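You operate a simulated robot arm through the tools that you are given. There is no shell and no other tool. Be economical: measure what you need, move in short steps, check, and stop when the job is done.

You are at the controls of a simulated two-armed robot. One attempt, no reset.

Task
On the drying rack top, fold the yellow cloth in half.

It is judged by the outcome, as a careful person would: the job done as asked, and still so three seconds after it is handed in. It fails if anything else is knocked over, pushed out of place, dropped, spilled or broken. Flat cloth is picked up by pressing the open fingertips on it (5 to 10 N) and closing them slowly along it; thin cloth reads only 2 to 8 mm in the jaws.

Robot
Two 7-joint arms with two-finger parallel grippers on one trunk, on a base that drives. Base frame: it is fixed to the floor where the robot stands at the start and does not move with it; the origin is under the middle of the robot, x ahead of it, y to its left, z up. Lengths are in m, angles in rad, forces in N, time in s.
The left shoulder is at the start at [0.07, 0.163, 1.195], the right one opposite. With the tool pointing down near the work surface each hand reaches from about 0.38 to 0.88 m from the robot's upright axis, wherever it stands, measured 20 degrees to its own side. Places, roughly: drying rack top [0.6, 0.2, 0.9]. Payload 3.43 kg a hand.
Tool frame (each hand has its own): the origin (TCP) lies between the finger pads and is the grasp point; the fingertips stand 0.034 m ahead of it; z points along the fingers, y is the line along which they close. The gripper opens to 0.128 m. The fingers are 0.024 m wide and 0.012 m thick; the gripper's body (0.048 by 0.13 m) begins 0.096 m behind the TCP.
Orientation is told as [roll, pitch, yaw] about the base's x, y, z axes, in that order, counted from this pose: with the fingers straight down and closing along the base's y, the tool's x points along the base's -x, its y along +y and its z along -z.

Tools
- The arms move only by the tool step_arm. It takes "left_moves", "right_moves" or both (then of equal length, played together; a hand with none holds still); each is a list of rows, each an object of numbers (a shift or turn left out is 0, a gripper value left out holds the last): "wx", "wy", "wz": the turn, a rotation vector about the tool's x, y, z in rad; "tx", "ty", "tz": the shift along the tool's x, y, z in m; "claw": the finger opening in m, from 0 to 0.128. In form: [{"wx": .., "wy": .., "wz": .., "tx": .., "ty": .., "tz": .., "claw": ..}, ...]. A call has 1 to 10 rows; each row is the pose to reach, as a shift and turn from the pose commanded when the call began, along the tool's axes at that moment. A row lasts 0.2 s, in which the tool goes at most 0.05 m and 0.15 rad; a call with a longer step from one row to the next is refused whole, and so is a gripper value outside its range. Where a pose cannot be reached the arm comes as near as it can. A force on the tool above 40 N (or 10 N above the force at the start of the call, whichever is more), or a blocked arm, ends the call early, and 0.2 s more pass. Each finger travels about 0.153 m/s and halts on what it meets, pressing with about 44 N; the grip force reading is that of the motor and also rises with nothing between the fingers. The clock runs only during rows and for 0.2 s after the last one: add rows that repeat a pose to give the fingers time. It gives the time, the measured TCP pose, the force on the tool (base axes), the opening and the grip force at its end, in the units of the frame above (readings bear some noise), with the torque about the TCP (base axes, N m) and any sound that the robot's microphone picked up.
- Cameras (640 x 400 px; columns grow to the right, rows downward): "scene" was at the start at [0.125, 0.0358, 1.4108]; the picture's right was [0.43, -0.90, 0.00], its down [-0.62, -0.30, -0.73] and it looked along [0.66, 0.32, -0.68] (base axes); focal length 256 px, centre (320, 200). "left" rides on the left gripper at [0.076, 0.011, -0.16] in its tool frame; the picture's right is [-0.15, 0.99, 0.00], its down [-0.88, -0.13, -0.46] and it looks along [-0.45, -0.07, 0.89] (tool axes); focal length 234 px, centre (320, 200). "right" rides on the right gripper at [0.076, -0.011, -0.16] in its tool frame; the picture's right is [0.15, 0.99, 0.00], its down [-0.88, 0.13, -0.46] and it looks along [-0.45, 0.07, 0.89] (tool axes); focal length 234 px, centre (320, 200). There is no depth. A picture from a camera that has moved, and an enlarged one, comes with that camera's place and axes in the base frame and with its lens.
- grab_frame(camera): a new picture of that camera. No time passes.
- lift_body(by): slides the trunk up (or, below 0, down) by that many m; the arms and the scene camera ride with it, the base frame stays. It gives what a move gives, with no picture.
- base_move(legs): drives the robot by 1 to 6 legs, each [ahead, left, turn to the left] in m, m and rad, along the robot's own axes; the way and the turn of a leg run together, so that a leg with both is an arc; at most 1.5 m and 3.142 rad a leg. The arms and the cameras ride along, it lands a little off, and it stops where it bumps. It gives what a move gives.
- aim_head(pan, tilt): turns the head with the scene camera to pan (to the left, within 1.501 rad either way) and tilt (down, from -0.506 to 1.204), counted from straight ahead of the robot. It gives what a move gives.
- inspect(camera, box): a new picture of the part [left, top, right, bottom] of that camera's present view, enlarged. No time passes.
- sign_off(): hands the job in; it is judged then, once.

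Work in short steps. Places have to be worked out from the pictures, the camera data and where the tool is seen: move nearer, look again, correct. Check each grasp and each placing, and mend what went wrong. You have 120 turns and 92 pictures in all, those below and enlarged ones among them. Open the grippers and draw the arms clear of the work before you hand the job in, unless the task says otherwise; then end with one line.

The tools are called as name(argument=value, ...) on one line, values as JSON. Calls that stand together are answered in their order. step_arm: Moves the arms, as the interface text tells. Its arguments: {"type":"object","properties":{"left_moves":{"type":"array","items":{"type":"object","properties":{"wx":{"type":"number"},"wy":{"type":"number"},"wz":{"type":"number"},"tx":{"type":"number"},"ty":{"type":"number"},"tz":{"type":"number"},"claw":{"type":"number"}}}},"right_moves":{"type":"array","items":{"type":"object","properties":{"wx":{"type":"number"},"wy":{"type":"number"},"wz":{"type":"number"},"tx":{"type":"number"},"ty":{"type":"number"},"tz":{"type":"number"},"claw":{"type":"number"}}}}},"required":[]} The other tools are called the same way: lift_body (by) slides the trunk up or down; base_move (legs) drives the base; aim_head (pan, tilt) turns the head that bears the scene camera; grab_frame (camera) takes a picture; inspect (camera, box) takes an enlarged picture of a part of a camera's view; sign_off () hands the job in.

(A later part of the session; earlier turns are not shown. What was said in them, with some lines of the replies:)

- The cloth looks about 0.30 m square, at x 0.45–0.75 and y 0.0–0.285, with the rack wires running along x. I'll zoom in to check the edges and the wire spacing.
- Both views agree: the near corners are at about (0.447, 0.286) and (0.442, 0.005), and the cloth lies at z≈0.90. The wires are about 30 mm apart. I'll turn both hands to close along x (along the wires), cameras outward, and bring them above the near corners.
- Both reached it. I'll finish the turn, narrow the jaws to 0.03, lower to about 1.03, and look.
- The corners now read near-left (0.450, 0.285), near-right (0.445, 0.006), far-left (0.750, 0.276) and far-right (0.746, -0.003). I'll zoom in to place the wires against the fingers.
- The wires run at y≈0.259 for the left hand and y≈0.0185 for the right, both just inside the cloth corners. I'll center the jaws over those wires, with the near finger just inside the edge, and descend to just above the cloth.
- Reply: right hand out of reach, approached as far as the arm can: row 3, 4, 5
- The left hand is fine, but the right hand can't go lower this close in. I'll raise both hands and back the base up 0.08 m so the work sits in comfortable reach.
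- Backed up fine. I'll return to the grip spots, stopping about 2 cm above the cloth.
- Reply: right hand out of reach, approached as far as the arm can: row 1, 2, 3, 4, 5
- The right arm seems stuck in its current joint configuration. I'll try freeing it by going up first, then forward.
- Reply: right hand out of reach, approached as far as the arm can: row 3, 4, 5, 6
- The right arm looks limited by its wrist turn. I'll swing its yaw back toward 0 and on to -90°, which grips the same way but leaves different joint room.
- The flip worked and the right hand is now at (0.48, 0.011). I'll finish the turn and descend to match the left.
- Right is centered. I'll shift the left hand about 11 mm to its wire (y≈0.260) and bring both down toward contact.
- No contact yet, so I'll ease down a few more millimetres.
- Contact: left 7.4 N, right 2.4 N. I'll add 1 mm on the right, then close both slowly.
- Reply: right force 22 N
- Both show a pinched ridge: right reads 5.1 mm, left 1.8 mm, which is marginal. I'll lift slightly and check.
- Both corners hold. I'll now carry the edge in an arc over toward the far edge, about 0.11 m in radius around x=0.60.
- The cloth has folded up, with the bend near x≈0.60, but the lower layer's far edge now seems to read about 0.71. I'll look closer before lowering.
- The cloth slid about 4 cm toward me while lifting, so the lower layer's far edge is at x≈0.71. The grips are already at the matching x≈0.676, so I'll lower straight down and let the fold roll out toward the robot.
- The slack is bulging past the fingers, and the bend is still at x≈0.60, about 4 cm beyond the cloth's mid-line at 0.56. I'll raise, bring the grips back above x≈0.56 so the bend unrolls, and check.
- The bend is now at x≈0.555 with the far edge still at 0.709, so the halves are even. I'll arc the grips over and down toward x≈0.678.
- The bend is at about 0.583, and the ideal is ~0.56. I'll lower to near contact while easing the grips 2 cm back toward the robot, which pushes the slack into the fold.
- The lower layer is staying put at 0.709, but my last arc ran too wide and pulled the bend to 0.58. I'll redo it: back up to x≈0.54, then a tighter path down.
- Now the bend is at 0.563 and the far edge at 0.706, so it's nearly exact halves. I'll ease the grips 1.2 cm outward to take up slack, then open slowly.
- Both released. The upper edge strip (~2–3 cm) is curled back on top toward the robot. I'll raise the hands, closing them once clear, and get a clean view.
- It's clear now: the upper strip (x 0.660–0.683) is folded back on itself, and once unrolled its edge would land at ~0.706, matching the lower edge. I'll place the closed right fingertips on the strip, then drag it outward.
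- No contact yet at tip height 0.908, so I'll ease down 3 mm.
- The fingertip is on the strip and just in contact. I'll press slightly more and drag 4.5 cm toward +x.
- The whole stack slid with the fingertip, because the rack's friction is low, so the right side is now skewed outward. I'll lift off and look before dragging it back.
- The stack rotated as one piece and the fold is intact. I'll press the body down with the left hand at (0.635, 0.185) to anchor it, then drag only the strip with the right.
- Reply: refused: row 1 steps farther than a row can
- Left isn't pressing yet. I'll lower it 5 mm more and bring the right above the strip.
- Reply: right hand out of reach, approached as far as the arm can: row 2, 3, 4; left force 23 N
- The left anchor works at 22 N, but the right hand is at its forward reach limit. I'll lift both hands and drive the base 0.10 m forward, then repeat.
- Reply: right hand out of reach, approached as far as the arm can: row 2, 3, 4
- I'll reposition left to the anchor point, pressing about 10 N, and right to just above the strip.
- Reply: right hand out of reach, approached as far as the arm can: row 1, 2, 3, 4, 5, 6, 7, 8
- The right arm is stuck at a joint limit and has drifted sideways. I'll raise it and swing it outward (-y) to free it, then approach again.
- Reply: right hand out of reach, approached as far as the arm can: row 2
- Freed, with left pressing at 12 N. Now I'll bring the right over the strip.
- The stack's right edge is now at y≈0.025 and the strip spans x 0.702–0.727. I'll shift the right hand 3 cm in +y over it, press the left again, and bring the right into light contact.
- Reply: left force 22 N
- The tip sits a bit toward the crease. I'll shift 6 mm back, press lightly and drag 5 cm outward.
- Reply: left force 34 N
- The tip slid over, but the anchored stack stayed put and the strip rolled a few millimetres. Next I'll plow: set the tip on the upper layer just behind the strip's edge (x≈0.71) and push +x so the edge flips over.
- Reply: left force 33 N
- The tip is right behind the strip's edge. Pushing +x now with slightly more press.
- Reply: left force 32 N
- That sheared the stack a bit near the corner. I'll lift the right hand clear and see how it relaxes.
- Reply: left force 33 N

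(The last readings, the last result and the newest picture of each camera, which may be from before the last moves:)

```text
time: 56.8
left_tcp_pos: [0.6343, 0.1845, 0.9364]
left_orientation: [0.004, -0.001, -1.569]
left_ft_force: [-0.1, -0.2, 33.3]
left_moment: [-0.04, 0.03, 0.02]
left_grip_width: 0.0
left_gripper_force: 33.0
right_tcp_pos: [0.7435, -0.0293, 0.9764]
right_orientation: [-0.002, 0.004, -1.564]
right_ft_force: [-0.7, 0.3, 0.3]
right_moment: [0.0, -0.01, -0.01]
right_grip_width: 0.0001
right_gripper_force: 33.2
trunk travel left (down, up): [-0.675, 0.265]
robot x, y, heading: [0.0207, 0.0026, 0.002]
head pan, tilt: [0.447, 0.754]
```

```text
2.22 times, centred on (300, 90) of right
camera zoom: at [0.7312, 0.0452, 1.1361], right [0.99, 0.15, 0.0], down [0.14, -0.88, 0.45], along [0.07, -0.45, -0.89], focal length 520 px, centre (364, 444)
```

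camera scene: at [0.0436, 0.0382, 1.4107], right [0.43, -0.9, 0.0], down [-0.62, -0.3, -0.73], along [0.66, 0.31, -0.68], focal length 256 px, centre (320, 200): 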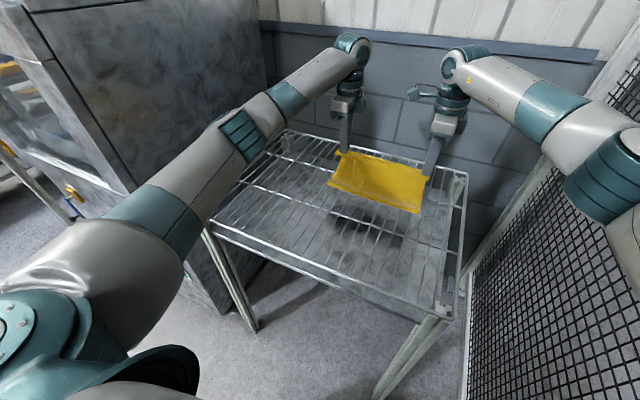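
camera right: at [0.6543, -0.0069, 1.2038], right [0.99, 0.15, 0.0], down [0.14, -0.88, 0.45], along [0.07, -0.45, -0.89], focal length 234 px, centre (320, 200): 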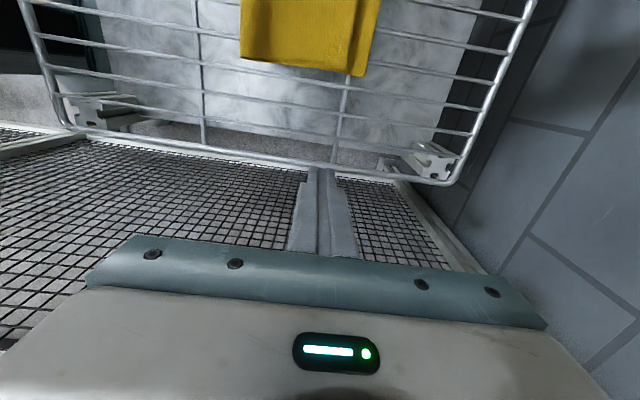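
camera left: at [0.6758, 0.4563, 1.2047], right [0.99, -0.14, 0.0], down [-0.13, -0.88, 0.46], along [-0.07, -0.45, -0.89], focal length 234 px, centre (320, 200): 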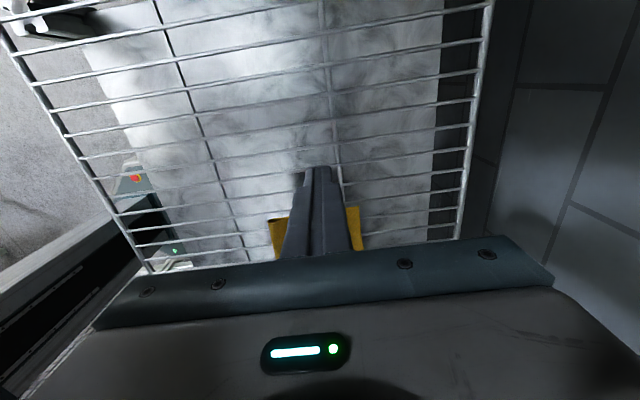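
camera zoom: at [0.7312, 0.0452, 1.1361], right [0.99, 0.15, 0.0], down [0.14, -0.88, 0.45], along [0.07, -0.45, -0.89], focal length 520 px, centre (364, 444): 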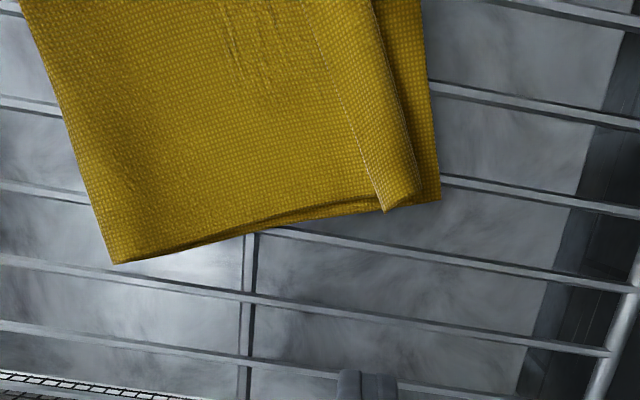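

Progress: the strip at this corner is down to about 13 mm. Another pass: tip fully on the strip (x≈0.753, y≈0.06), press a bit more and drag outward.

step_arm(right_moves=[{"tx": 0.04, "ty": 0.01}, {"tx": 0.087, "ty": 0.01}, {"tx": 0.087, "ty": 0.01, "tz": 0.03}, {"tx": 0.087, "ty": 0.01, "tz": 0.0385}, {"tx": 0.087, "ty": 0.01, "tz": 0.0385}, {"tx": 0.087, "ty": 0.015, "tz": 0.0385}, {"tx": 0.087, "ty": 0.021, "tz": 0.0385}, {"tx": 0.087, "ty": 0.027, "tz": 0.0385}, {"tx": 0.087, "ty": 0.033, "tz": 0.038}, {"tx": 0.087, "ty": 0.038, "tz": 0.037}])

inspect(camera="right", box=[180, 40, 420, 220])

```text
time: 59.0
left_tcp_pos: [0.635, 0.1827, 0.9351]
left_orientation: [0.003, 0.001, -1.569]
left_ft_force: [0.3, -0.8, 32.6]
left_moment: [-0.01, 0.0, -0.02]
left_grip_width: 0.0
left_gripper_force: 32.5
right_tcp_pos: [0.7801, 0.0572, 0.939]
right_orientation: [-0.001, 0.001, -1.565]
right_ft_force: [0.6, 0.0, -0.2]
right_moment: [0.04, 0.02, -0.03]
right_grip_width: 0.0
right_gripper_force: 32.6
trunk travel left (down, up): [-0.675, 0.265]
robot x, y, heading: [0.0171, 0.0014, -0.005]
head pan, tilt: [0.447, 0.754]
```

```text
2.22 times, centred on (300, 130) of right
camera zoom: at [0.7679, 0.1314, 1.098], right [0.99, 0.15, 0.0], down [0.14, -0.88, 0.45], along [0.07, -0.45, -0.89], focal length 520 px, centre (364, 356)
```

zoom: 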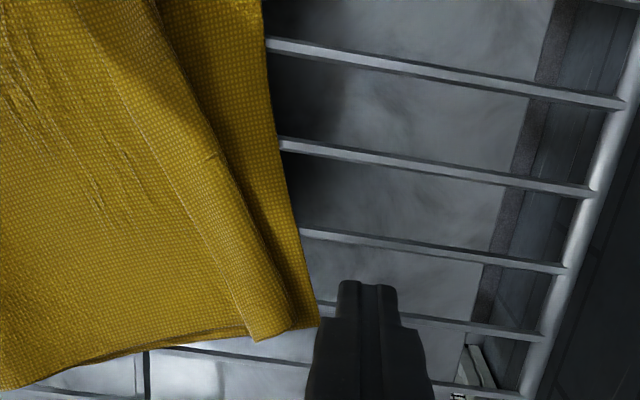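

Friction dragging isn't unrolling it. Better plan: pick the stack up by its fold line, so both halves hang and gravity opens the curled strip, then lay it down trailing flat. I'll clear both hands and look.

step_arm(left_moves=[{"tz": -0.03}, {"tz": -0.07}, {"tz": -0.1, "tx": 0.04}, {"tz": -0.1, "tx": 0.08}, {"tz": -0.1, "tx": 0.12, "ty": -0.02}, {"tz": -0.1, "tx": 0.12, "ty": -0.04}], right_moves=[{"tz": -0.03}, {"tz": -0.07}, {"tz": -0.09, "tx": -0.04}, {"tz": -0.09, "tx": -0.08, "ty": -0.04}, {"tz": -0.09, "tx": -0.12, "ty": -0.08}, {"tz": -0.09, "tx": -0.13, "ty": -0.12}])

inspect(camera="scene", box=[290, 150, 450, 250])

grab_frame(camera="right")

```text
refused: row 4 steps farther than a row can; nothing moved
```

```text
4.00 times, centred on (370, 200) of scene
camera zoom: at [0.1378, 0.0371, 1.4112], right [0.43, -0.9, 0.0], down [-0.61, -0.3, -0.73], along [0.66, 0.32, -0.68], focal length 1024 px, centre (120, 200)
```

zoom: 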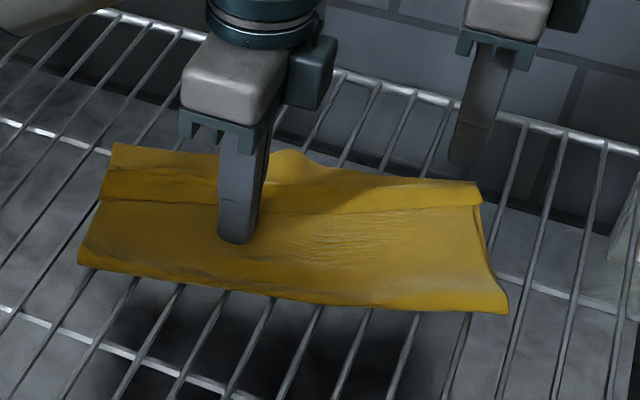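

```text
28 pictures are left
camera right: at [0.7679, 0.1314, 1.098], right [0.99, 0.15, 0.0], down [0.14, -0.88, 0.45], along [0.07, -0.45, -0.89], focal length 234 px, centre (320, 200)
```

right: 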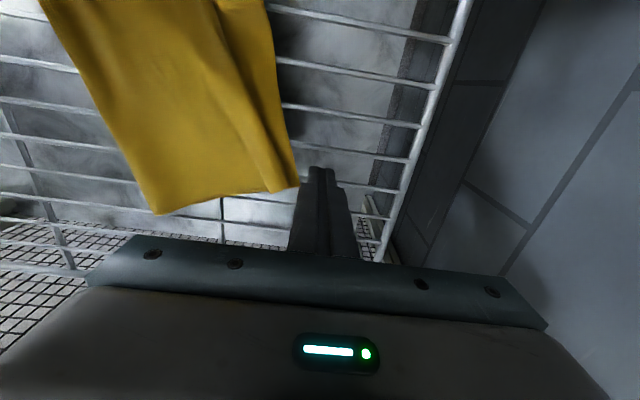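

One row step was too long; I'll repeat the clearing move with smaller steps.

step_arm(left_moves=[{"tz": -0.03}, {"tz": -0.06}, {"tz": -0.09}, {"tz": -0.1, "tx": 0.04}, {"tz": -0.1, "tx": 0.08}, {"tz": -0.1, "tx": 0.12}, {"tz": -0.1, "tx": 0.12, "ty": -0.03}], right_moves=[{"tz": -0.03}, {"tz": -0.06}, {"tz": -0.09}, {"tz": -0.09, "tx": -0.04}, {"tz": -0.09, "tx": -0.07, "ty": -0.03}, {"tz": -0.09, "tx": -0.1, "ty": -0.06}, {"tz": -0.09, "tx": -0.12, "ty": -0.09}])

inspect(camera="scene", box=[290, 150, 450, 250])

```text
time: 60.6
left_tcp_pos: [0.6042, 0.3208, 1.0276]
left_orientation: [0.001, -0.012, -1.566]
left_ft_force: [-0.2, -0.4, 0.4]
left_moment: [0.1, -0.02, 0.02]
left_grip_width: 0.0
left_gripper_force: 32.9
right_tcp_pos: [0.6903, -0.0449, 1.026]
right_orientation: [-0.005, -0.012, -1.555]
right_ft_force: [0.0, 0.4, -0.6]
right_moment: [-0.01, -0.07, 0.0]
right_grip_width: 0.0001
right_gripper_force: 32.9
trunk travel left (down, up): [-0.675, 0.265]
robot x, y, heading: [0.0156, 0.0026, 0.007]
head pan, tilt: [0.447, 0.754]
```

```text
4.00 times, centred on (370, 200) of scene
camera zoom: at [0.1401, 0.0563, 1.4099], right [0.44, -0.9, 0.01], down [-0.62, -0.31, -0.73], along [0.66, 0.31, -0.69], focal length 1024 px, centre (120, 200)
```

zoom: 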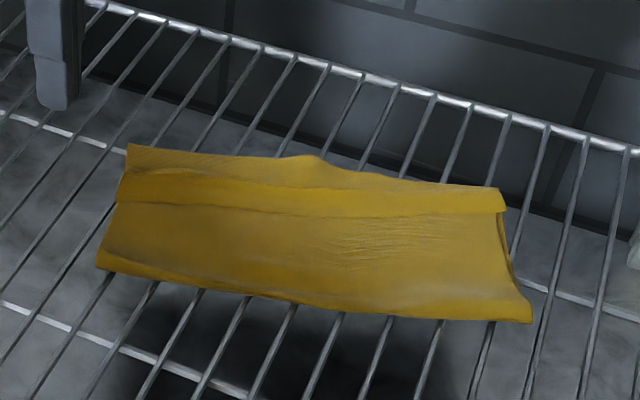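

Fold corners are at about (0.559, 0.269) and (0.638, 0.0). I'll turn both hands ~0.28 rad to face that fold line, open to 35 mm, and hover over the fold ends.

step_arm(left_moves=[{"wz": -0.1, "tx": -0.03, "ty": -0.01, "claw": 0.035}, {"wz": -0.2, "tx": -0.06, "ty": -0.02, "claw": 0.035}, {"wz": -0.28, "tx": -0.074, "ty": -0.031, "tz": 0.02, "claw": 0.035}, {"wz": -0.28, "tx": -0.074, "ty": -0.031, "tz": 0.06, "claw": 0.035}, {"wz": -0.28, "tx": -0.074, "ty": -0.031, "tz": 0.06, "claw": 0.035}], right_moves=[{"wz": -0.1, "tx": 0.03, "ty": -0.02, "claw": 0.035}, {"wz": -0.2, "tx": 0.055, "ty": -0.04, "claw": 0.035}, {"wz": -0.28, "tx": 0.075, "ty": -0.054, "tz": 0.02, "claw": 0.035}, {"wz": -0.28, "tx": 0.075, "ty": -0.054, "tz": 0.06, "claw": 0.035}, {"wz": -0.28, "tx": 0.075, "ty": -0.054, "tz": 0.06, "claw": 0.035}])

inspect(camera="left", box=[200, 80, 440, 230])

inspect(camera="right", box=[200, 80, 440, 230])

```text
time: 61.8
left_tcp_pos: [0.5763, 0.2309, 0.9704]
left_orientation: [0.002, -0.001, -1.289]
left_ft_force: [0.2, 0.0, -0.2]
left_moment: [-0.01, 0.01, 0.04]
left_grip_width: 0.035
left_gripper_force: 0.2
right_tcp_pos: [0.6383, 0.0104, 0.9682]
right_orientation: [-0.003, 0.002, -1.287]
right_ft_force: [0.2, -0.5, 0.3]
right_moment: [0.01, -0.02, 0.03]
right_grip_width: 0.0349
right_gripper_force: 0.1
trunk travel left (down, up): [-0.675, 0.265]
robot x, y, heading: [0.0161, 0.0004, -0.0]
head pan, tilt: [0.447, 0.754]
```

```text
2.67 times, centred on (320, 155) of left
camera zoom: at [0.566, 0.306, 1.1318], right [0.99, 0.13, 0.0], down [0.12, -0.88, 0.46], along [0.06, -0.45, -0.89], focal length 624 px, centre (320, 320)
```

zoom: 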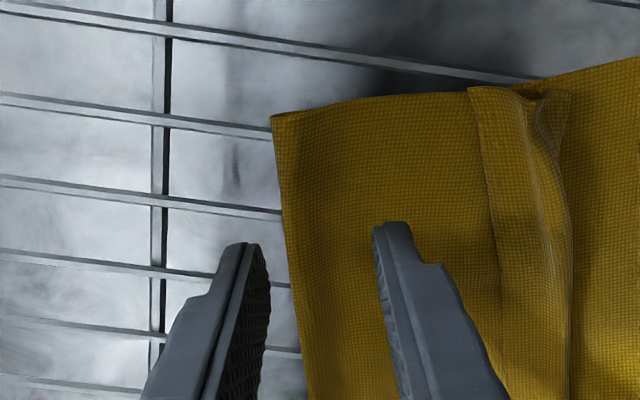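

```text
2.67 times, centred on (320, 155) of right
camera zoom: at [0.607, 0.0804, 1.1275], right [0.91, 0.42, 0.0], down [0.37, -0.81, 0.45], along [0.19, -0.41, -0.89], focal length 624 px, centre (320, 320)
```

zoom: 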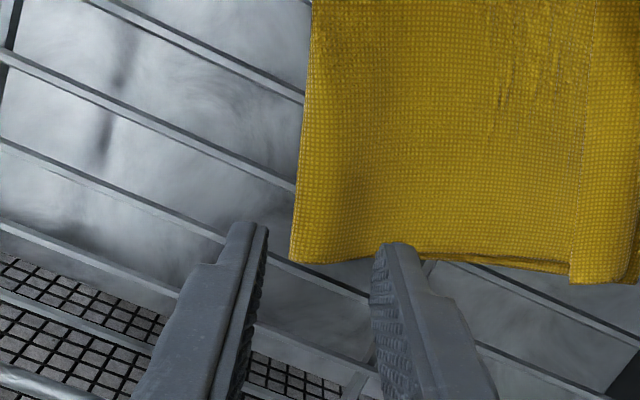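

Measured fold positions: left end at x≈0.559 for y=0.245, right end at x≈0.624 for y=0.025. I'll adjust so the jaws straddle the fold edge and descend close.

step_arm(left_moves=[{"tx": 0.008, "ty": -0.003}, {"tx": 0.016, "ty": -0.006}, {"tx": 0.016, "ty": -0.006, "tz": 0.015}, {"tx": 0.016, "ty": -0.006, "tz": 0.027}, {"tx": 0.016, "ty": -0.006, "tz": 0.031}, {"tx": 0.016, "ty": -0.006, "tz": 0.031}], right_moves=[{"tx": 0.009, "ty": -0.001}, {"tx": 0.018, "ty": -0.002}, {"tx": 0.018, "ty": -0.002, "tz": 0.015}, {"tx": 0.018, "ty": -0.002, "tz": 0.025}, {"tx": 0.018, "ty": -0.002, "tz": 0.029}, {"tx": 0.018, "ty": -0.002, "tz": 0.029}])

inspect(camera="left", box=[200, 80, 440, 230])

inspect(camera="right", box=[200, 80, 440, 230])

```text
time: 63.2
left_tcp_pos: [0.5635, 0.2454, 0.9412]
left_orientation: [0.0, -0.001, -1.289]
left_ft_force: [-0.2, 0.9, -0.1]
left_moment: [0.04, 0.01, 0.0]
left_grip_width: 0.0349
left_gripper_force: 0.0
right_tcp_pos: [0.6321, 0.0282, 0.9381]
right_orientation: [-0.003, 0.002, -1.285]
right_ft_force: [0.2, 0.5, -0.4]
right_moment: [-0.01, -0.06, -0.02]
right_grip_width: 0.035
right_gripper_force: 0.0
trunk travel left (down, up): [-0.675, 0.265]
robot x, y, heading: [0.0171, 0.0029, 0.003]
head pan, tilt: [0.447, 0.754]
```

```text
2.67 times, centred on (320, 155) of left
camera zoom: at [0.5545, 0.3203, 1.1018], right [0.99, 0.13, 0.0], down [0.12, -0.88, 0.46], along [0.06, -0.45, -0.89], focal length 624 px, centre (320, 320)
```

zoom: 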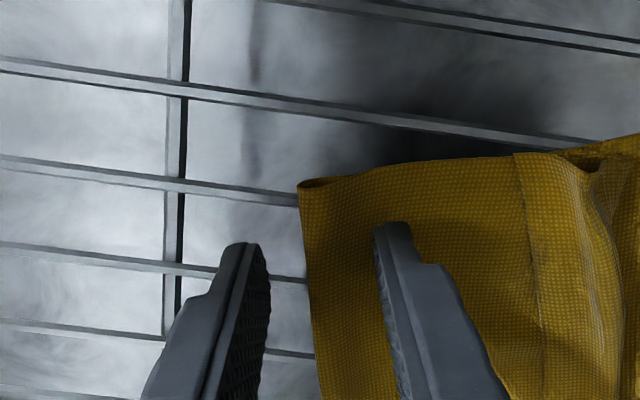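

```text
2.67 times, centred on (320, 155) of right
camera zoom: at [0.6001, 0.0972, 1.0971], right [0.91, 0.42, 0.0], down [0.37, -0.81, 0.45], along [0.19, -0.41, -0.89], focal length 624 px, centre (320, 320)
```

zoom: 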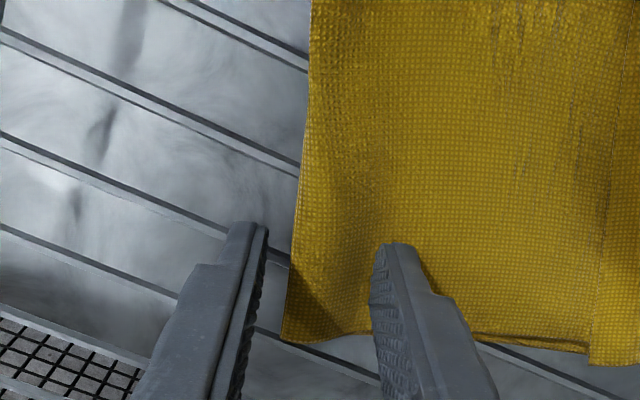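

Both jaws straddle the fold edge nicely. I'll lower a few mm to contact and close slowly.

step_arm(left_moves=[{"tz": 0.003}, {"tz": 0.006}, {"tz": 0.0065}, {"tz": 0.0065, "claw": 0.028}, {"tz": 0.0065, "claw": 0.022}, {"tz": 0.0065, "claw": 0.016}, {"tz": 0.0065, "claw": 0.01}, {"tz": 0.0065, "claw": 0.005}, {"tz": 0.0065, "claw": 0.0}, {"tz": 0.0065, "claw": 0.0}], right_moves=[{"tz": 0.002}, {"tz": 0.003}, {"tz": 0.0035}, {"tz": 0.0035, "claw": 0.028}, {"tz": 0.0035, "claw": 0.022}, {"tz": 0.0035, "claw": 0.016}, {"tz": 0.0035, "claw": 0.01}, {"tz": 0.0035, "claw": 0.005}, {"tz": 0.0035, "claw": 0.0}, {"tz": 0.0035, "claw": 0.0}])

inspect(camera="left", box=[200, 80, 440, 230])

inspect(camera="right", box=[200, 80, 440, 230])

```text
time: 65.4
left_tcp_pos: [0.5628, 0.2444, 0.9355]
left_orientation: [0.0, 0.0, -1.289]
left_ft_force: [0.7, -2.1, 5.5]
left_moment: [-0.06, -0.03, -0.03]
left_grip_width: 0.0021
left_gripper_force: 36.2
right_tcp_pos: [0.6304, 0.0284, 0.9361]
right_orientation: [-0.001, 0.002, -1.285]
right_ft_force: [-0.9, 1.1, 6.2]
right_moment: [0.0, -0.05, 0.02]
right_grip_width: 0.0019
right_gripper_force: 37.0
trunk travel left (down, up): [-0.675, 0.265]
robot x, y, heading: [0.0159, 0.0022, 0.002]
head pan, tilt: [0.447, 0.754]
```

```text
2.67 times, centred on (320, 155) of left
camera zoom: at [0.5538, 0.3202, 1.0965], right [0.99, 0.13, 0.0], down [0.12, -0.88, 0.46], along [0.06, -0.45, -0.89], focal length 624 px, centre (320, 320)
```

zoom: 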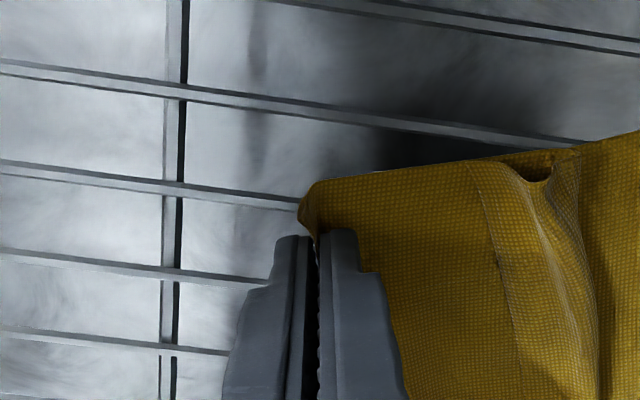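

```text
2.67 times, centred on (320, 155) of right
camera zoom: at [0.599, 0.098, 1.095], right [0.91, 0.42, 0.0], down [0.37, -0.81, 0.45], along [0.19, -0.41, -0.89], focal length 624 px, centre (320, 320)
```

zoom: 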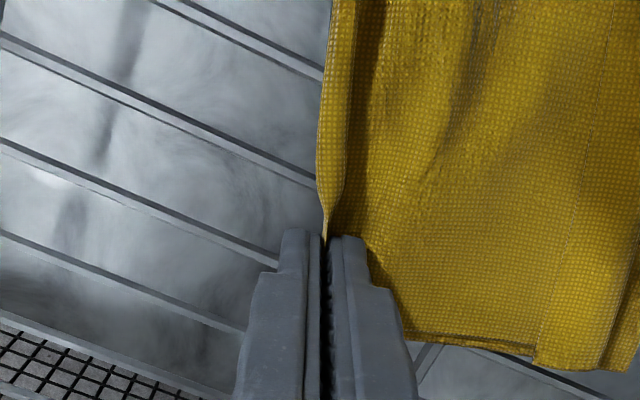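

Both jaws have captured the fold edge (about 2 mm of cloth each). I'll lift 0.19 m so both halves hang free.

step_arm(left_moves=[{"tz": -0.02}, {"tz": -0.04}, {"tz": -0.06}, {"tz": -0.08}, {"tz": -0.1}, {"tz": -0.12}, {"tz": -0.14}, {"tz": -0.16}, {"tz": -0.19}, {"tz": -0.19}], right_moves=[{"tz": -0.02}, {"tz": -0.04}, {"tz": -0.06}, {"tz": -0.08}, {"tz": -0.1}, {"tz": -0.12}, {"tz": -0.14}, {"tz": -0.16}, {"tz": -0.19}, {"tz": -0.19}])

grab_frame(camera="scene")

grab_frame(camera="left")

```text
time: 67.6
left_tcp_pos: [0.5655, 0.2445, 1.1238]
left_orientation: [-0.002, 0.0, -1.289]
left_ft_force: [0.7, -1.2, 1.0]
left_moment: [-0.04, 0.03, 0.0]
left_grip_width: 0.0018
left_gripper_force: 36.8
right_tcp_pos: [0.6334, 0.0273, 1.1226]
right_orientation: [-0.004, 0.001, -1.284]
right_ft_force: [-0.5, 1.7, -0.1]
right_moment: [0.02, 0.03, 0.02]
right_grip_width: 0.0018
right_gripper_force: 36.5
trunk travel left (down, up): [-0.675, 0.265]
robot x, y, heading: [0.017, 0.0013, 0.0]
head pan, tilt: [0.447, 0.754]
```

```text
20 pictures are left
camera scene: at [0.1423, 0.0381, 1.4107], right [0.43, -0.9, 0.0], down [-0.62, -0.3, -0.73], along [0.66, 0.32, -0.68], focal length 256 px, centre (320, 200)
```

scene: 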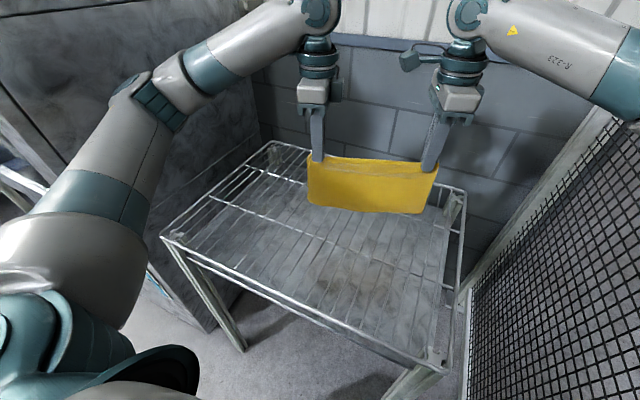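

```text
19 pictures are left
camera left: at [0.5554, 0.3206, 1.2847], right [0.99, 0.13, 0.0], down [0.12, -0.88, 0.46], along [0.06, -0.45, -0.89], focal length 234 px, centre (320, 200)
```

left: 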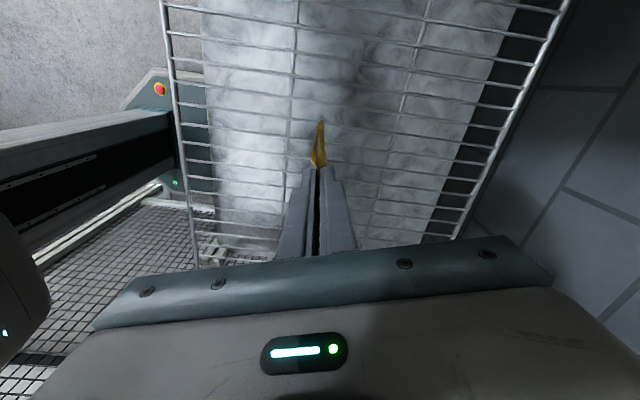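

It hangs neatly as a folded sheet with the curl gone. I'll move forward 0.10 m along the hands' closing direction, then sweep back and down so both halves trail flat.

step_arm(left_moves=[{"ty": 0.02}, {"ty": 0.04}, {"ty": 0.06}, {"ty": 0.08}, {"ty": 0.1}, {"ty": 0.1}, {"ty": 0.1}, {"ty": 0.1}], right_moves=[{"ty": 0.02}, {"ty": 0.04}, {"ty": 0.06}, {"ty": 0.08}, {"ty": 0.1}, {"ty": 0.1}, {"ty": 0.1}, {"ty": 0.1}])

inspect(camera="scene", box=[280, 100, 460, 230])

```text
time: 69.4
left_tcp_pos: [0.6583, 0.2742, 1.1253]
left_orientation: [0.002, 0.001, -1.289]
left_ft_force: [0.2, -0.4, -0.4]
left_moment: [-0.02, -0.03, 0.03]
left_grip_width: 0.0018
left_gripper_force: 36.1
right_tcp_pos: [0.729, 0.0565, 1.1253]
right_orientation: [-0.002, 0.001, -1.287]
right_ft_force: [-0.1, 0.5, 0.3]
right_moment: [0.03, 0.0, 0.01]
right_grip_width: 0.0018
right_gripper_force: 37.1
trunk travel left (down, up): [-0.675, 0.265]
robot x, y, heading: [0.021, 0.0042, 0.002]
head pan, tilt: [0.447, 0.754]
```

```text
3.08 times, centred on (370, 165) of scene
camera zoom: at [0.1416, 0.0381, 1.4108], right [0.43, -0.9, 0.0], down [-0.62, -0.3, -0.73], along [0.66, 0.32, -0.68], focal length 788 px, centre (166, 308)
```

zoom: 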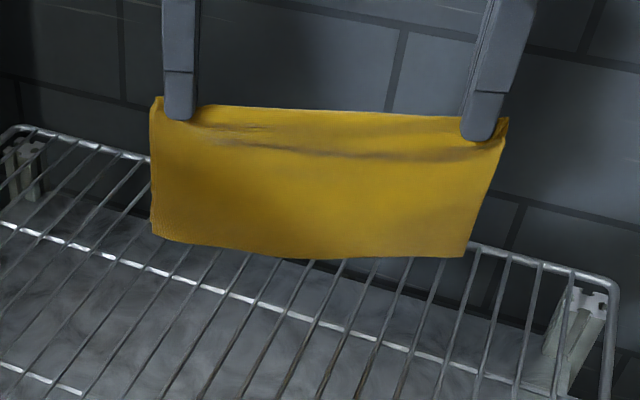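

It's hanging clean. Now the sweep back and down.

step_arm(left_moves=[{"ty": -0.02, "tz": 0.02}, {"ty": -0.04, "tz": 0.04}, {"ty": -0.06, "tz": 0.055}, {"ty": -0.08, "tz": 0.07}, {"ty": -0.1, "tz": 0.09}, {"ty": -0.12, "tz": 0.11}, {"ty": -0.14, "tz": 0.13}, {"ty": -0.16, "tz": 0.15}, {"ty": -0.175, "tz": 0.165}, {"ty": -0.185, "tz": 0.173}], right_moves=[{"ty": -0.02, "tz": 0.02}, {"ty": -0.04, "tz": 0.04}, {"ty": -0.06, "tz": 0.055}, {"ty": -0.08, "tz": 0.07}, {"ty": -0.1, "tz": 0.09}, {"ty": -0.12, "tz": 0.11}, {"ty": -0.14, "tz": 0.13}, {"ty": -0.16, "tz": 0.15}, {"ty": -0.175, "tz": 0.165}, {"ty": -0.185, "tz": 0.173}])

inspect(camera="scene", box=[280, 120, 460, 250])

inspect(camera="left", box=[240, 40, 540, 230])

```text
time: 71.6
left_tcp_pos: [0.481, 0.2293, 0.9512]
left_orientation: [-0.001, -0.008, -1.287]
left_ft_force: [0.4, -0.6, 0.1]
left_moment: [0.0, 0.01, -0.03]
left_grip_width: 0.0018
left_gripper_force: 36.4
right_tcp_pos: [0.548, 0.0134, 0.9525]
right_orientation: [-0.004, -0.005, -1.28]
right_ft_force: [0.3, 0.5, -0.5]
right_moment: [-0.01, -0.01, 0.0]
right_grip_width: 0.002
right_gripper_force: 36.7
trunk travel left (down, up): [-0.675, 0.265]
robot x, y, heading: [0.0167, 0.005, -0.001]
head pan, tilt: [0.447, 0.754]
```

```text
3.08 times, centred on (370, 185) of scene
camera zoom: at [0.1385, 0.0487, 1.4111], right [0.43, -0.9, 0.01], down [-0.61, -0.3, -0.73], along [0.66, 0.31, -0.69], focal length 788 px, centre (166, 246)
```

zoom: 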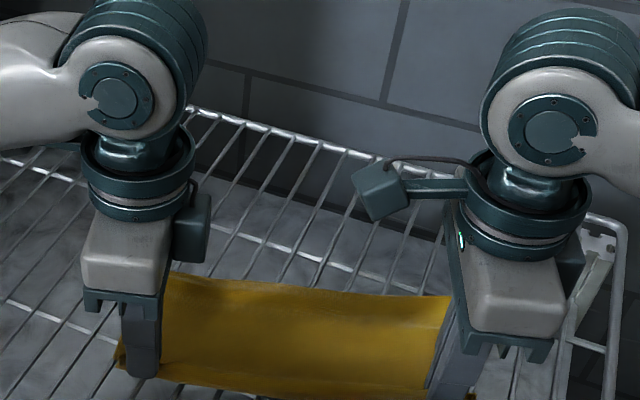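

```text
2.11 times, centred on (390, 135) of left
camera zoom: at [0.4707, 0.3054, 1.1114], right [0.99, 0.14, 0.0], down [0.12, -0.88, 0.46], along [0.06, -0.46, -0.89], focal length 493 px, centre (173, 337)
```

zoom: 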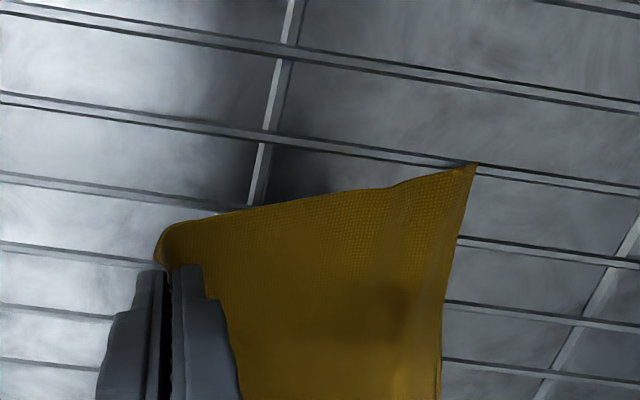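

It lies flat, trailing outward. I'll lower the last 1 cm and open slowly.

step_arm(left_moves=[{"ty": -0.004, "tz": 0.005}, {"ty": -0.008, "tz": 0.01}, {"ty": -0.008, "tz": 0.012}, {"ty": -0.008, "tz": 0.012, "claw": 0.01}, {"ty": -0.008, "tz": 0.012, "claw": 0.02}, {"ty": -0.008, "tz": 0.012, "claw": 0.03}, {"ty": -0.008, "tz": 0.012, "claw": 0.04}, {"ty": -0.008, "tz": 0.012, "claw": 0.04}], right_moves=[{"ty": -0.004, "tz": 0.005}, {"ty": -0.008, "tz": 0.01}, {"ty": -0.008, "tz": 0.013}, {"ty": -0.008, "tz": 0.013, "claw": 0.01}, {"ty": -0.008, "tz": 0.013, "claw": 0.02}, {"ty": -0.008, "tz": 0.013, "claw": 0.03}, {"ty": -0.008, "tz": 0.013, "claw": 0.04}, {"ty": -0.008, "tz": 0.013, "claw": 0.04}])

step_arm(left_moves=[{"tz": -0.03}, {"tz": -0.07}, {"tz": -0.11}, {"tz": -0.13, "tx": 0.04}, {"tz": -0.13, "tx": 0.08}, {"tz": -0.13, "tx": 0.12}], right_moves=[{"tz": -0.03}, {"tz": -0.07}, {"tz": -0.11}, {"tz": -0.13, "tx": -0.04}, {"tz": -0.13, "tx": -0.08}, {"tz": -0.13, "tx": -0.12}])

inspect(camera="scene", box=[280, 140, 460, 270])

```text
time: 73.4
left_tcp_pos: [0.473, 0.2285, 0.9384]
left_orientation: [-0.002, -0.012, -1.289]
left_ft_force: [-0.7, -0.6, -0.3]
left_moment: [-0.01, 0.0, 0.0]
left_grip_width: 0.0399
left_gripper_force: 0.0
right_tcp_pos: [0.5387, 0.0128, 0.9398]
right_orientation: [-0.004, -0.009, -1.282]
right_ft_force: [-0.2, -0.6, -1.0]
right_moment: [0.01, 0.0, 0.03]
right_grip_width: 0.04
right_gripper_force: 0.1
trunk travel left (down, up): [-0.675, 0.265]
robot x, y, heading: [0.0148, 0.0011, -0.001]
head pan, tilt: [0.447, 0.754]
```

```text
time: 75.0
left_tcp_pos: [0.4132, 0.4162, 1.0702]
left_orientation: [0.006, -0.015, -1.149]
left_ft_force: [0.6, 0.8, 0.0]
left_moment: [-0.03, -0.02, -0.01]
left_grip_width: 0.0398
left_gripper_force: 0.1
right_tcp_pos: [0.605, 0.0033, 1.0856]
right_orientation: [0.015, -0.027, -1.113]
right_ft_force: [-1.0, 0.1, 0.4]
right_moment: [-0.01, -0.06, -0.02]
right_grip_width: 0.04
right_gripper_force: 0.0
trunk travel left (down, up): [-0.675, 0.265]
robot x, y, heading: [0.052, 0.0146, 0.135]
head pan, tilt: [0.447, 0.754]
stopped in row 6 (left hand): the arm was blocked; the commanded pose is now the measured one
```

```text
3.08 times, centred on (370, 205) of scene
camera zoom: at [0.1502, 0.1175, 1.4138], right [0.55, -0.84, 0.04], down [-0.56, -0.4, -0.72], along [0.62, 0.37, -0.69], focal length 788 px, centre (166, 185)
```

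zoom: 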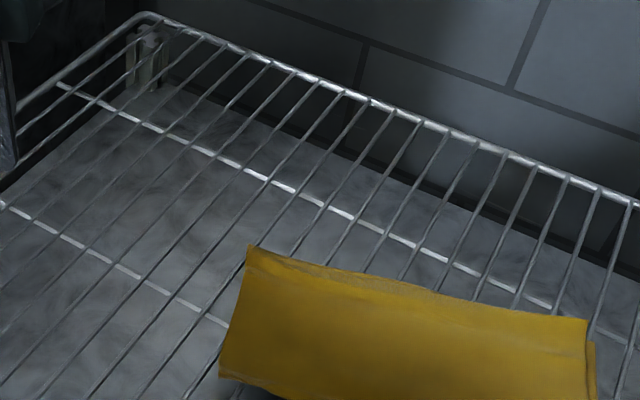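

The fold looks good, but the left arm was blocked by something, likely the cabinet on the left, and the base twisted a little. I'll take a full view before moving.

grab_frame(camera="scene")

```text
14 pictures are left
camera scene: at [0.1502, 0.1175, 1.4138], right [0.55, -0.84, 0.04], down [-0.56, -0.4, -0.72], along [0.62, 0.37, -0.69], focal length 256 px, centre (320, 200)
```

scene: 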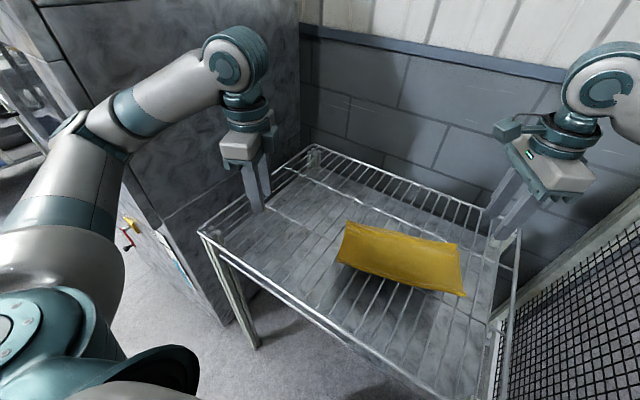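

Nothing looks displaced; the left elbow is against the cabinet's edge. I'll bring the left hand back inward and up to relieve it, and raise the right.

step_arm(left_moves=[{"tx": -0.02, "tz": -0.01}, {"tx": -0.04, "tz": -0.03}, {"tx": -0.06, "tz": -0.05}, {"tx": -0.07, "tz": -0.06}], right_moves=[{"tz": -0.01}, {"tz": -0.02}, {"tz": -0.04}, {"tz": -0.05}])

grab_frame(camera="scene")

```text
time: 76.2
left_tcp_pos: [0.4441, 0.346, 1.1331]
left_orientation: [0.004, -0.004, -1.139]
left_ft_force: [1.2, 0.6, 0.7]
left_moment: [-0.03, -0.03, -0.03]
left_grip_width: 0.0398
left_gripper_force: 0.1
right_tcp_pos: [0.6071, 0.001, 1.127]
right_orientation: [0.01, -0.009, -1.107]
right_ft_force: [0.2, 0.1, 0.0]
right_moment: [-0.02, -0.02, 0.04]
right_grip_width: 0.0398
right_gripper_force: 0.0
trunk travel left (down, up): [-0.675, 0.265]
robot x, y, heading: [0.0495, 0.02, 0.143]
head pan, tilt: [0.447, 0.754]
stopped in row 4 (left hand): the arm was blocked; the commanded pose is now the measured one
```

```text
13 pictures are left
camera scene: at [0.1576, 0.091, 1.4122], right [0.56, -0.83, 0.02], down [-0.56, -0.39, -0.73], along [0.61, 0.39, -0.68], focal length 256 px, centre (320, 200)
```

scene: 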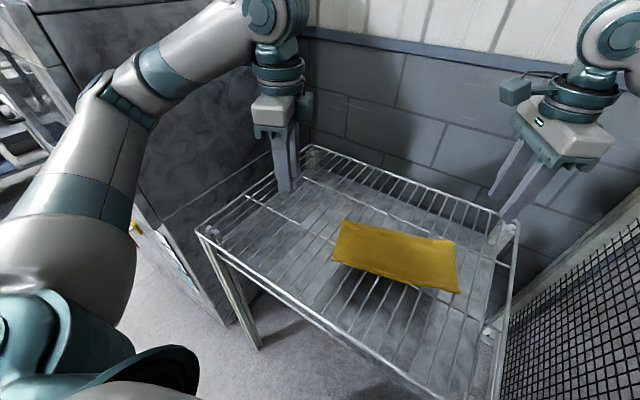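

The elbow is still lightly touching. I'll extend the left hand forward and inward, which draws the elbow away from the cabinet.

step_arm(left_moves=[{"tx": -0.02, "ty": 0.017}, {"tx": -0.04, "ty": 0.034}, {"tx": -0.06, "ty": 0.051}, {"tx": -0.08, "ty": 0.068}, {"tx": -0.1, "ty": 0.084}, {"tx": -0.1, "ty": 0.084}])

```text
time: 77.6
left_tcp_pos: [0.5636, 0.2918, 1.1308]
left_orientation: [0.003, -0.008, -1.144]
left_ft_force: [0.0, -0.3, -0.8]
left_moment: [0.02, 0.0, 0.0]
left_grip_width: 0.0397
left_gripper_force: 0.0
right_tcp_pos: [0.6088, -0.001, 1.1256]
right_orientation: [0.006, -0.011, -1.109]
right_ft_force: [0.3, 0.2, -0.4]
right_moment: [-0.02, 0.03, -0.02]
right_grip_width: 0.0397
right_gripper_force: 0.2
trunk travel left (down, up): [-0.675, 0.265]
robot x, y, heading: [0.0569, 0.0126, 0.143]
head pan, tilt: [0.447, 0.754]
```

Free now. I'll turn the base back straight and reverse 0.2 m so the arms clear the rack.

base_move(legs=[[0, 0, -0.14], [-0.2, 0, 0]])

grab_frame(camera="scene")

inspect(camera="scene", box=[290, 100, 450, 220])

```text
time: 78.4
left_tcp_pos: [0.5717, 0.2827, 1.1317]
left_orientation: [0.001, 0.001, -1.152]
left_ft_force: [0.2, 0.1, -0.8]
left_moment: [0.01, -0.02, -0.02]
left_grip_width: 0.0403
left_gripper_force: 0.0
right_tcp_pos: [0.6114, 0.0007, 1.124]
right_orientation: [0.009, -0.006, -1.099]
right_ft_force: [-0.3, 0.3, 0.4]
right_moment: [-0.01, 0.01, 0.03]
right_grip_width: 0.0401
right_gripper_force: 0.1
trunk travel left (down, up): [-0.675, 0.265]
robot x, y, heading: [0.0527, 0.0215, 0.129]
head pan, tilt: [0.447, 0.754]
stopped in leg 1: the robot was blocked; the commanded pose is now the measured one
```

```text
12 pictures are left
camera scene: at [0.1668, 0.087, 1.4106], right [0.54, -0.84, 0.01], down [-0.57, -0.38, -0.73], along [0.61, 0.39, -0.69], focal length 256 px, centre (320, 200)
```

scene: 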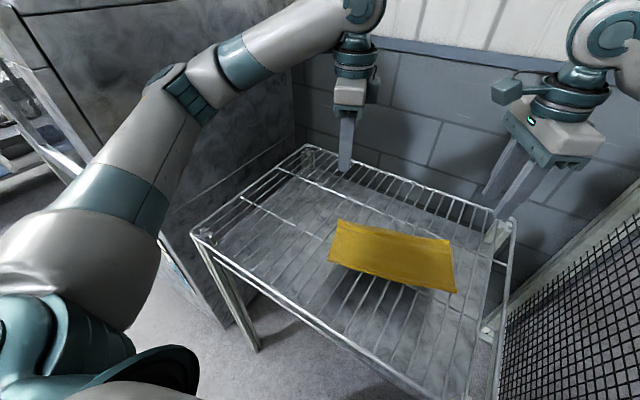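

```text
3.33 times, centred on (370, 160) of scene
camera zoom: at [0.1668, 0.087, 1.4106], right [0.54, -0.84, 0.01], down [-0.57, -0.38, -0.73], along [0.61, 0.39, -0.69], focal length 854 px, centre (153, 333)
```

zoom: 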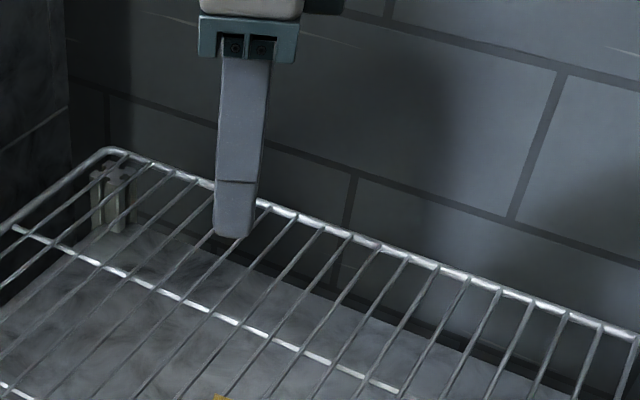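

The turn was blocked, probably by the right arm near the mesh panel. I'll pan the head right and look.

aim_head(pan=-0.7, tilt=0.6)

grab_frame(camera="scene")

```text
time: 79.8
left_tcp_pos: [0.5749, 0.2837, 1.1295]
left_orientation: [-0.002, 0.0, -1.155]
left_ft_force: [-0.5, -0.4, 0.7]
left_moment: [-0.04, -0.02, -0.01]
left_grip_width: 0.0399
left_gripper_force: 0.1
right_tcp_pos: [0.6126, -0.0001, 1.1221]
right_orientation: [0.004, -0.008, -1.107]
right_ft_force: [-0.7, 0.4, 0.5]
right_moment: [0.02, 0.01, 0.03]
right_grip_width: 0.0399
right_gripper_force: 0.0
trunk travel left (down, up): [-0.675, 0.265]
robot x, y, heading: [0.0555, 0.0205, 0.124]
head pan, tilt: [-0.7, 0.6]
```

```text
10 pictures are left
camera scene: at [0.1736, -0.0028, 1.4247], right [-0.54, -0.84, 0.01], down [-0.47, 0.3, -0.83], along [0.69, -0.46, -0.56], focal length 256 px, centre (320, 200)
```

scene: 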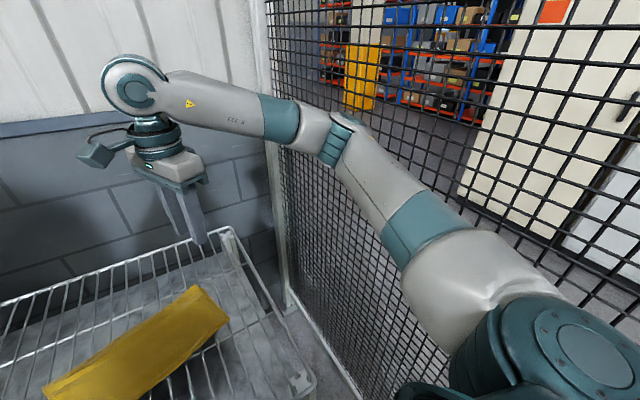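

The right elbow is against the mesh fence, which is what pushed the base. I'll extend the right hand forward and up so the elbow draws in.

step_arm(right_moves=[{"ty": 0.02, "tx": -0.003, "tz": -0.005}, {"ty": 0.04, "tx": -0.006, "tz": -0.01}, {"ty": 0.06, "tx": -0.009, "tz": -0.015}, {"ty": 0.08, "tx": -0.012, "tz": -0.02}, {"ty": 0.1, "tx": -0.015, "tz": -0.02}, {"ty": 0.12, "tx": -0.018, "tz": -0.02}, {"ty": 0.12, "tx": -0.018, "tz": -0.02}])

grab_frame(camera="scene")

```text
time: 81.4
left_tcp_pos: [0.5783, 0.2704, 1.1322]
left_orientation: [0.002, 0.016, -1.157]
left_ft_force: [-0.4, -0.1, 1.1]
left_moment: [-0.04, 0.01, -0.03]
left_grip_width: 0.0398
left_gripper_force: 0.2
right_tcp_pos: [0.7319, 0.0181, 1.1412]
right_orientation: [0.006, 0.007, -1.111]
right_ft_force: [-0.6, 0.4, -0.4]
right_moment: [0.02, -0.02, -0.01]
right_grip_width: 0.0401
right_gripper_force: 0.1
trunk travel left (down, up): [-0.675, 0.265]
robot x, y, heading: [0.0537, 0.0176, 0.123]
head pan, tilt: [-0.7, 0.6]
```

```text
9 pictures are left
camera scene: at [0.1773, -0.0218, 1.4239], right [-0.54, -0.84, 0.0], down [-0.47, 0.31, -0.82], along [0.69, -0.45, -0.57], focal length 256 px, centre (320, 200)
```

scene: 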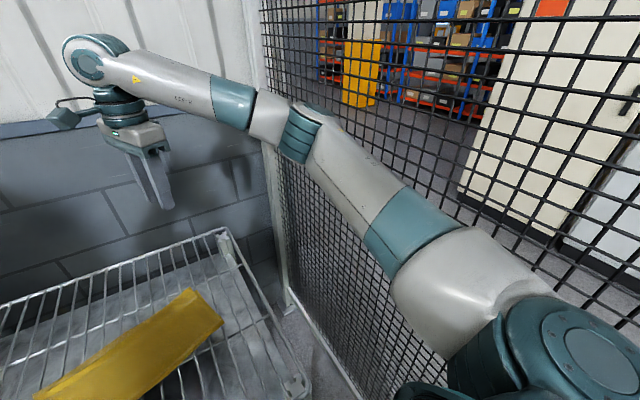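

The elbow is now off the fence. I'll back the base up gently (straight in -x) so the hands leave the cloth area, then check the result.

base_move(legs=[[-0.12, 0.015, 0]])

aim_head(pan=0.3, tilt=0.75)

grab_frame(camera="scene")

```text
time: 82.6
left_tcp_pos: [0.4591, 0.2679, 1.1313]
left_orientation: [0.003, 0.014, -1.16]
left_ft_force: [0.0, 0.1, -0.3]
left_moment: [0.0, 0.02, 0.01]
left_grip_width: 0.0401
left_gripper_force: 0.1
right_tcp_pos: [0.6134, 0.0167, 1.1398]
right_orientation: [0.005, 0.007, -1.116]
right_ft_force: [-0.1, 0.6, -0.1]
right_moment: [0.02, 0.0, -0.01]
right_grip_width: 0.0399
right_gripper_force: 0.0
trunk travel left (down, up): [-0.675, 0.265]
robot x, y, heading: [-0.0655, 0.0189, 0.123]
head pan, tilt: [-0.7, 0.6]
```

```text
time: 83.9
left_tcp_pos: [0.4595, 0.2675, 1.1323]
left_orientation: [0.002, 0.013, -1.16]
left_ft_force: [-0.4, 0.1, -0.8]
left_moment: [0.01, 0.0, -0.01]
left_grip_width: 0.0399
left_gripper_force: 0.2
right_tcp_pos: [0.6131, 0.016, 1.1414]
right_orientation: [0.007, 0.007, -1.114]
right_ft_force: [-0.4, 0.3, -0.2]
right_moment: [-0.02, 0.0, -0.02]
right_grip_width: 0.0396
right_gripper_force: 0.0
trunk travel left (down, up): [-0.675, 0.265]
robot x, y, heading: [-0.0669, 0.0173, 0.123]
head pan, tilt: [0.3, 0.75]
```

```text
8 pictures are left
camera scene: at [0.0591, 0.0607, 1.4111], right [0.41, -0.91, 0.0], down [-0.62, -0.28, -0.73], along [0.67, 0.3, -0.68], focal length 256 px, centre (320, 200)
```

scene: 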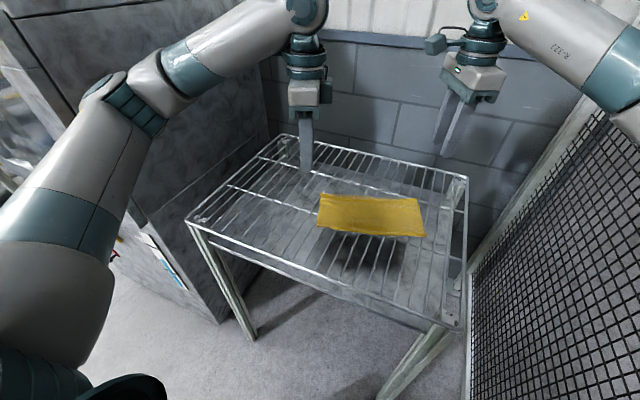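

The rack, cabinet and fence look in place and the cloth is clear. I'll inspect the fold closely.

inspect(camera="scene", box=[300, 175, 440, 255])

grab_frame(camera="right")

grab_frame(camera="left")

```text
4.57 times, centred on (370, 215) of scene
camera zoom: at [0.0591, 0.0607, 1.4111], right [0.41, -0.91, 0.0], down [-0.62, -0.28, -0.73], along [0.67, 0.3, -0.68], focal length 1171 px, centre (91, 131)
```

zoom: 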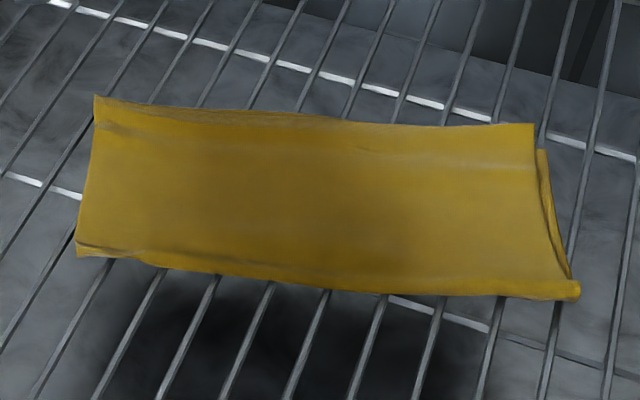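

```text
6 pictures are left
camera right: at [0.5679, 0.0779, 1.3008], right [0.82, 0.57, 0.01], down [0.5, -0.74, 0.45], along [0.26, -0.37, -0.89], focal length 234 px, centre (320, 200)
```

right: 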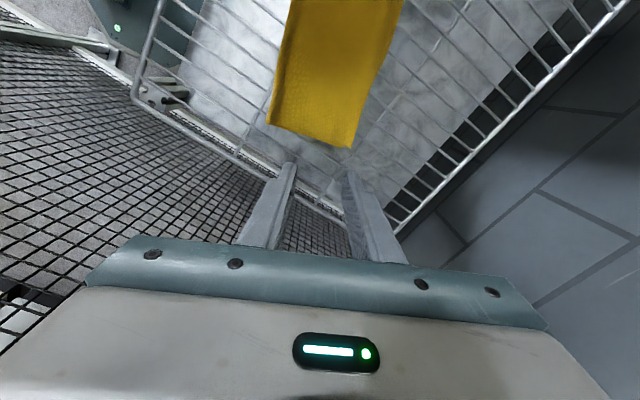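

```text
5 pictures are left
camera left: at [0.44, 0.3389, 1.2935], right [0.97, 0.26, 0.0], down [0.23, -0.87, 0.44], along [0.12, -0.43, -0.9], focal length 234 px, centre (320, 200)
```

left: 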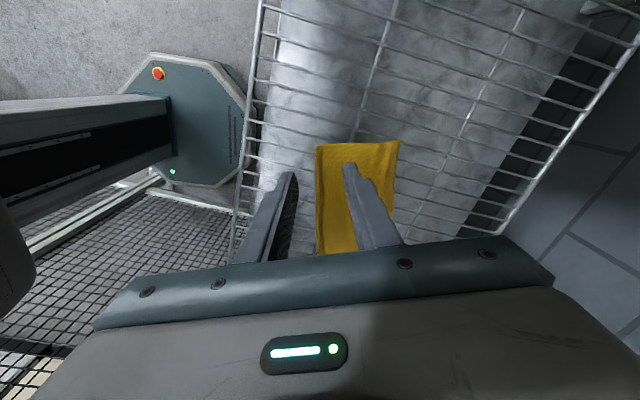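

It looks neat. One last zoom to check the far-edge alignment.

inspect(camera="right", box=[240, 0, 420, 160])

inspect(camera="left", box=[290, 120, 430, 260])

```text
2.50 times, centred on (330, 80) of right
camera zoom: at [0.5679, 0.0779, 1.3008], right [0.82, 0.57, 0.01], down [0.5, -0.74, 0.45], along [0.26, -0.37, -0.89], focal length 585 px, centre (295, 500)
```

zoom: 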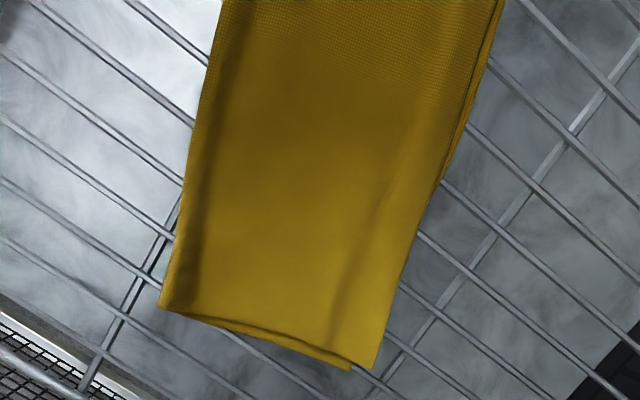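

```text
2.86 times, centred on (360, 190) of left
camera zoom: at [0.44, 0.3389, 1.2935], right [0.97, 0.26, 0.0], down [0.23, -0.87, 0.44], along [0.12, -0.43, -0.9], focal length 669 px, centre (206, 229)
```

zoom: 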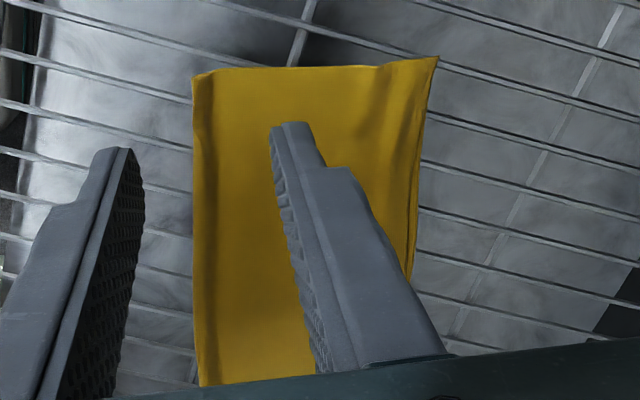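

The edges and corners match to within about a centimetre, the grippers are open and raised clear, and nothing looks disturbed. Handing in.

sign_off()

```text
The job is handed in.
```

The yellow cloth is folded in half on the drying rack top, with its edges lined up to within about 1 cm; it now sits slightly rotated on the rack. While backing off, the right elbow pressed against the mesh fence, and the left arm was also blocked, apparently by the cabinet; neither looks moved.
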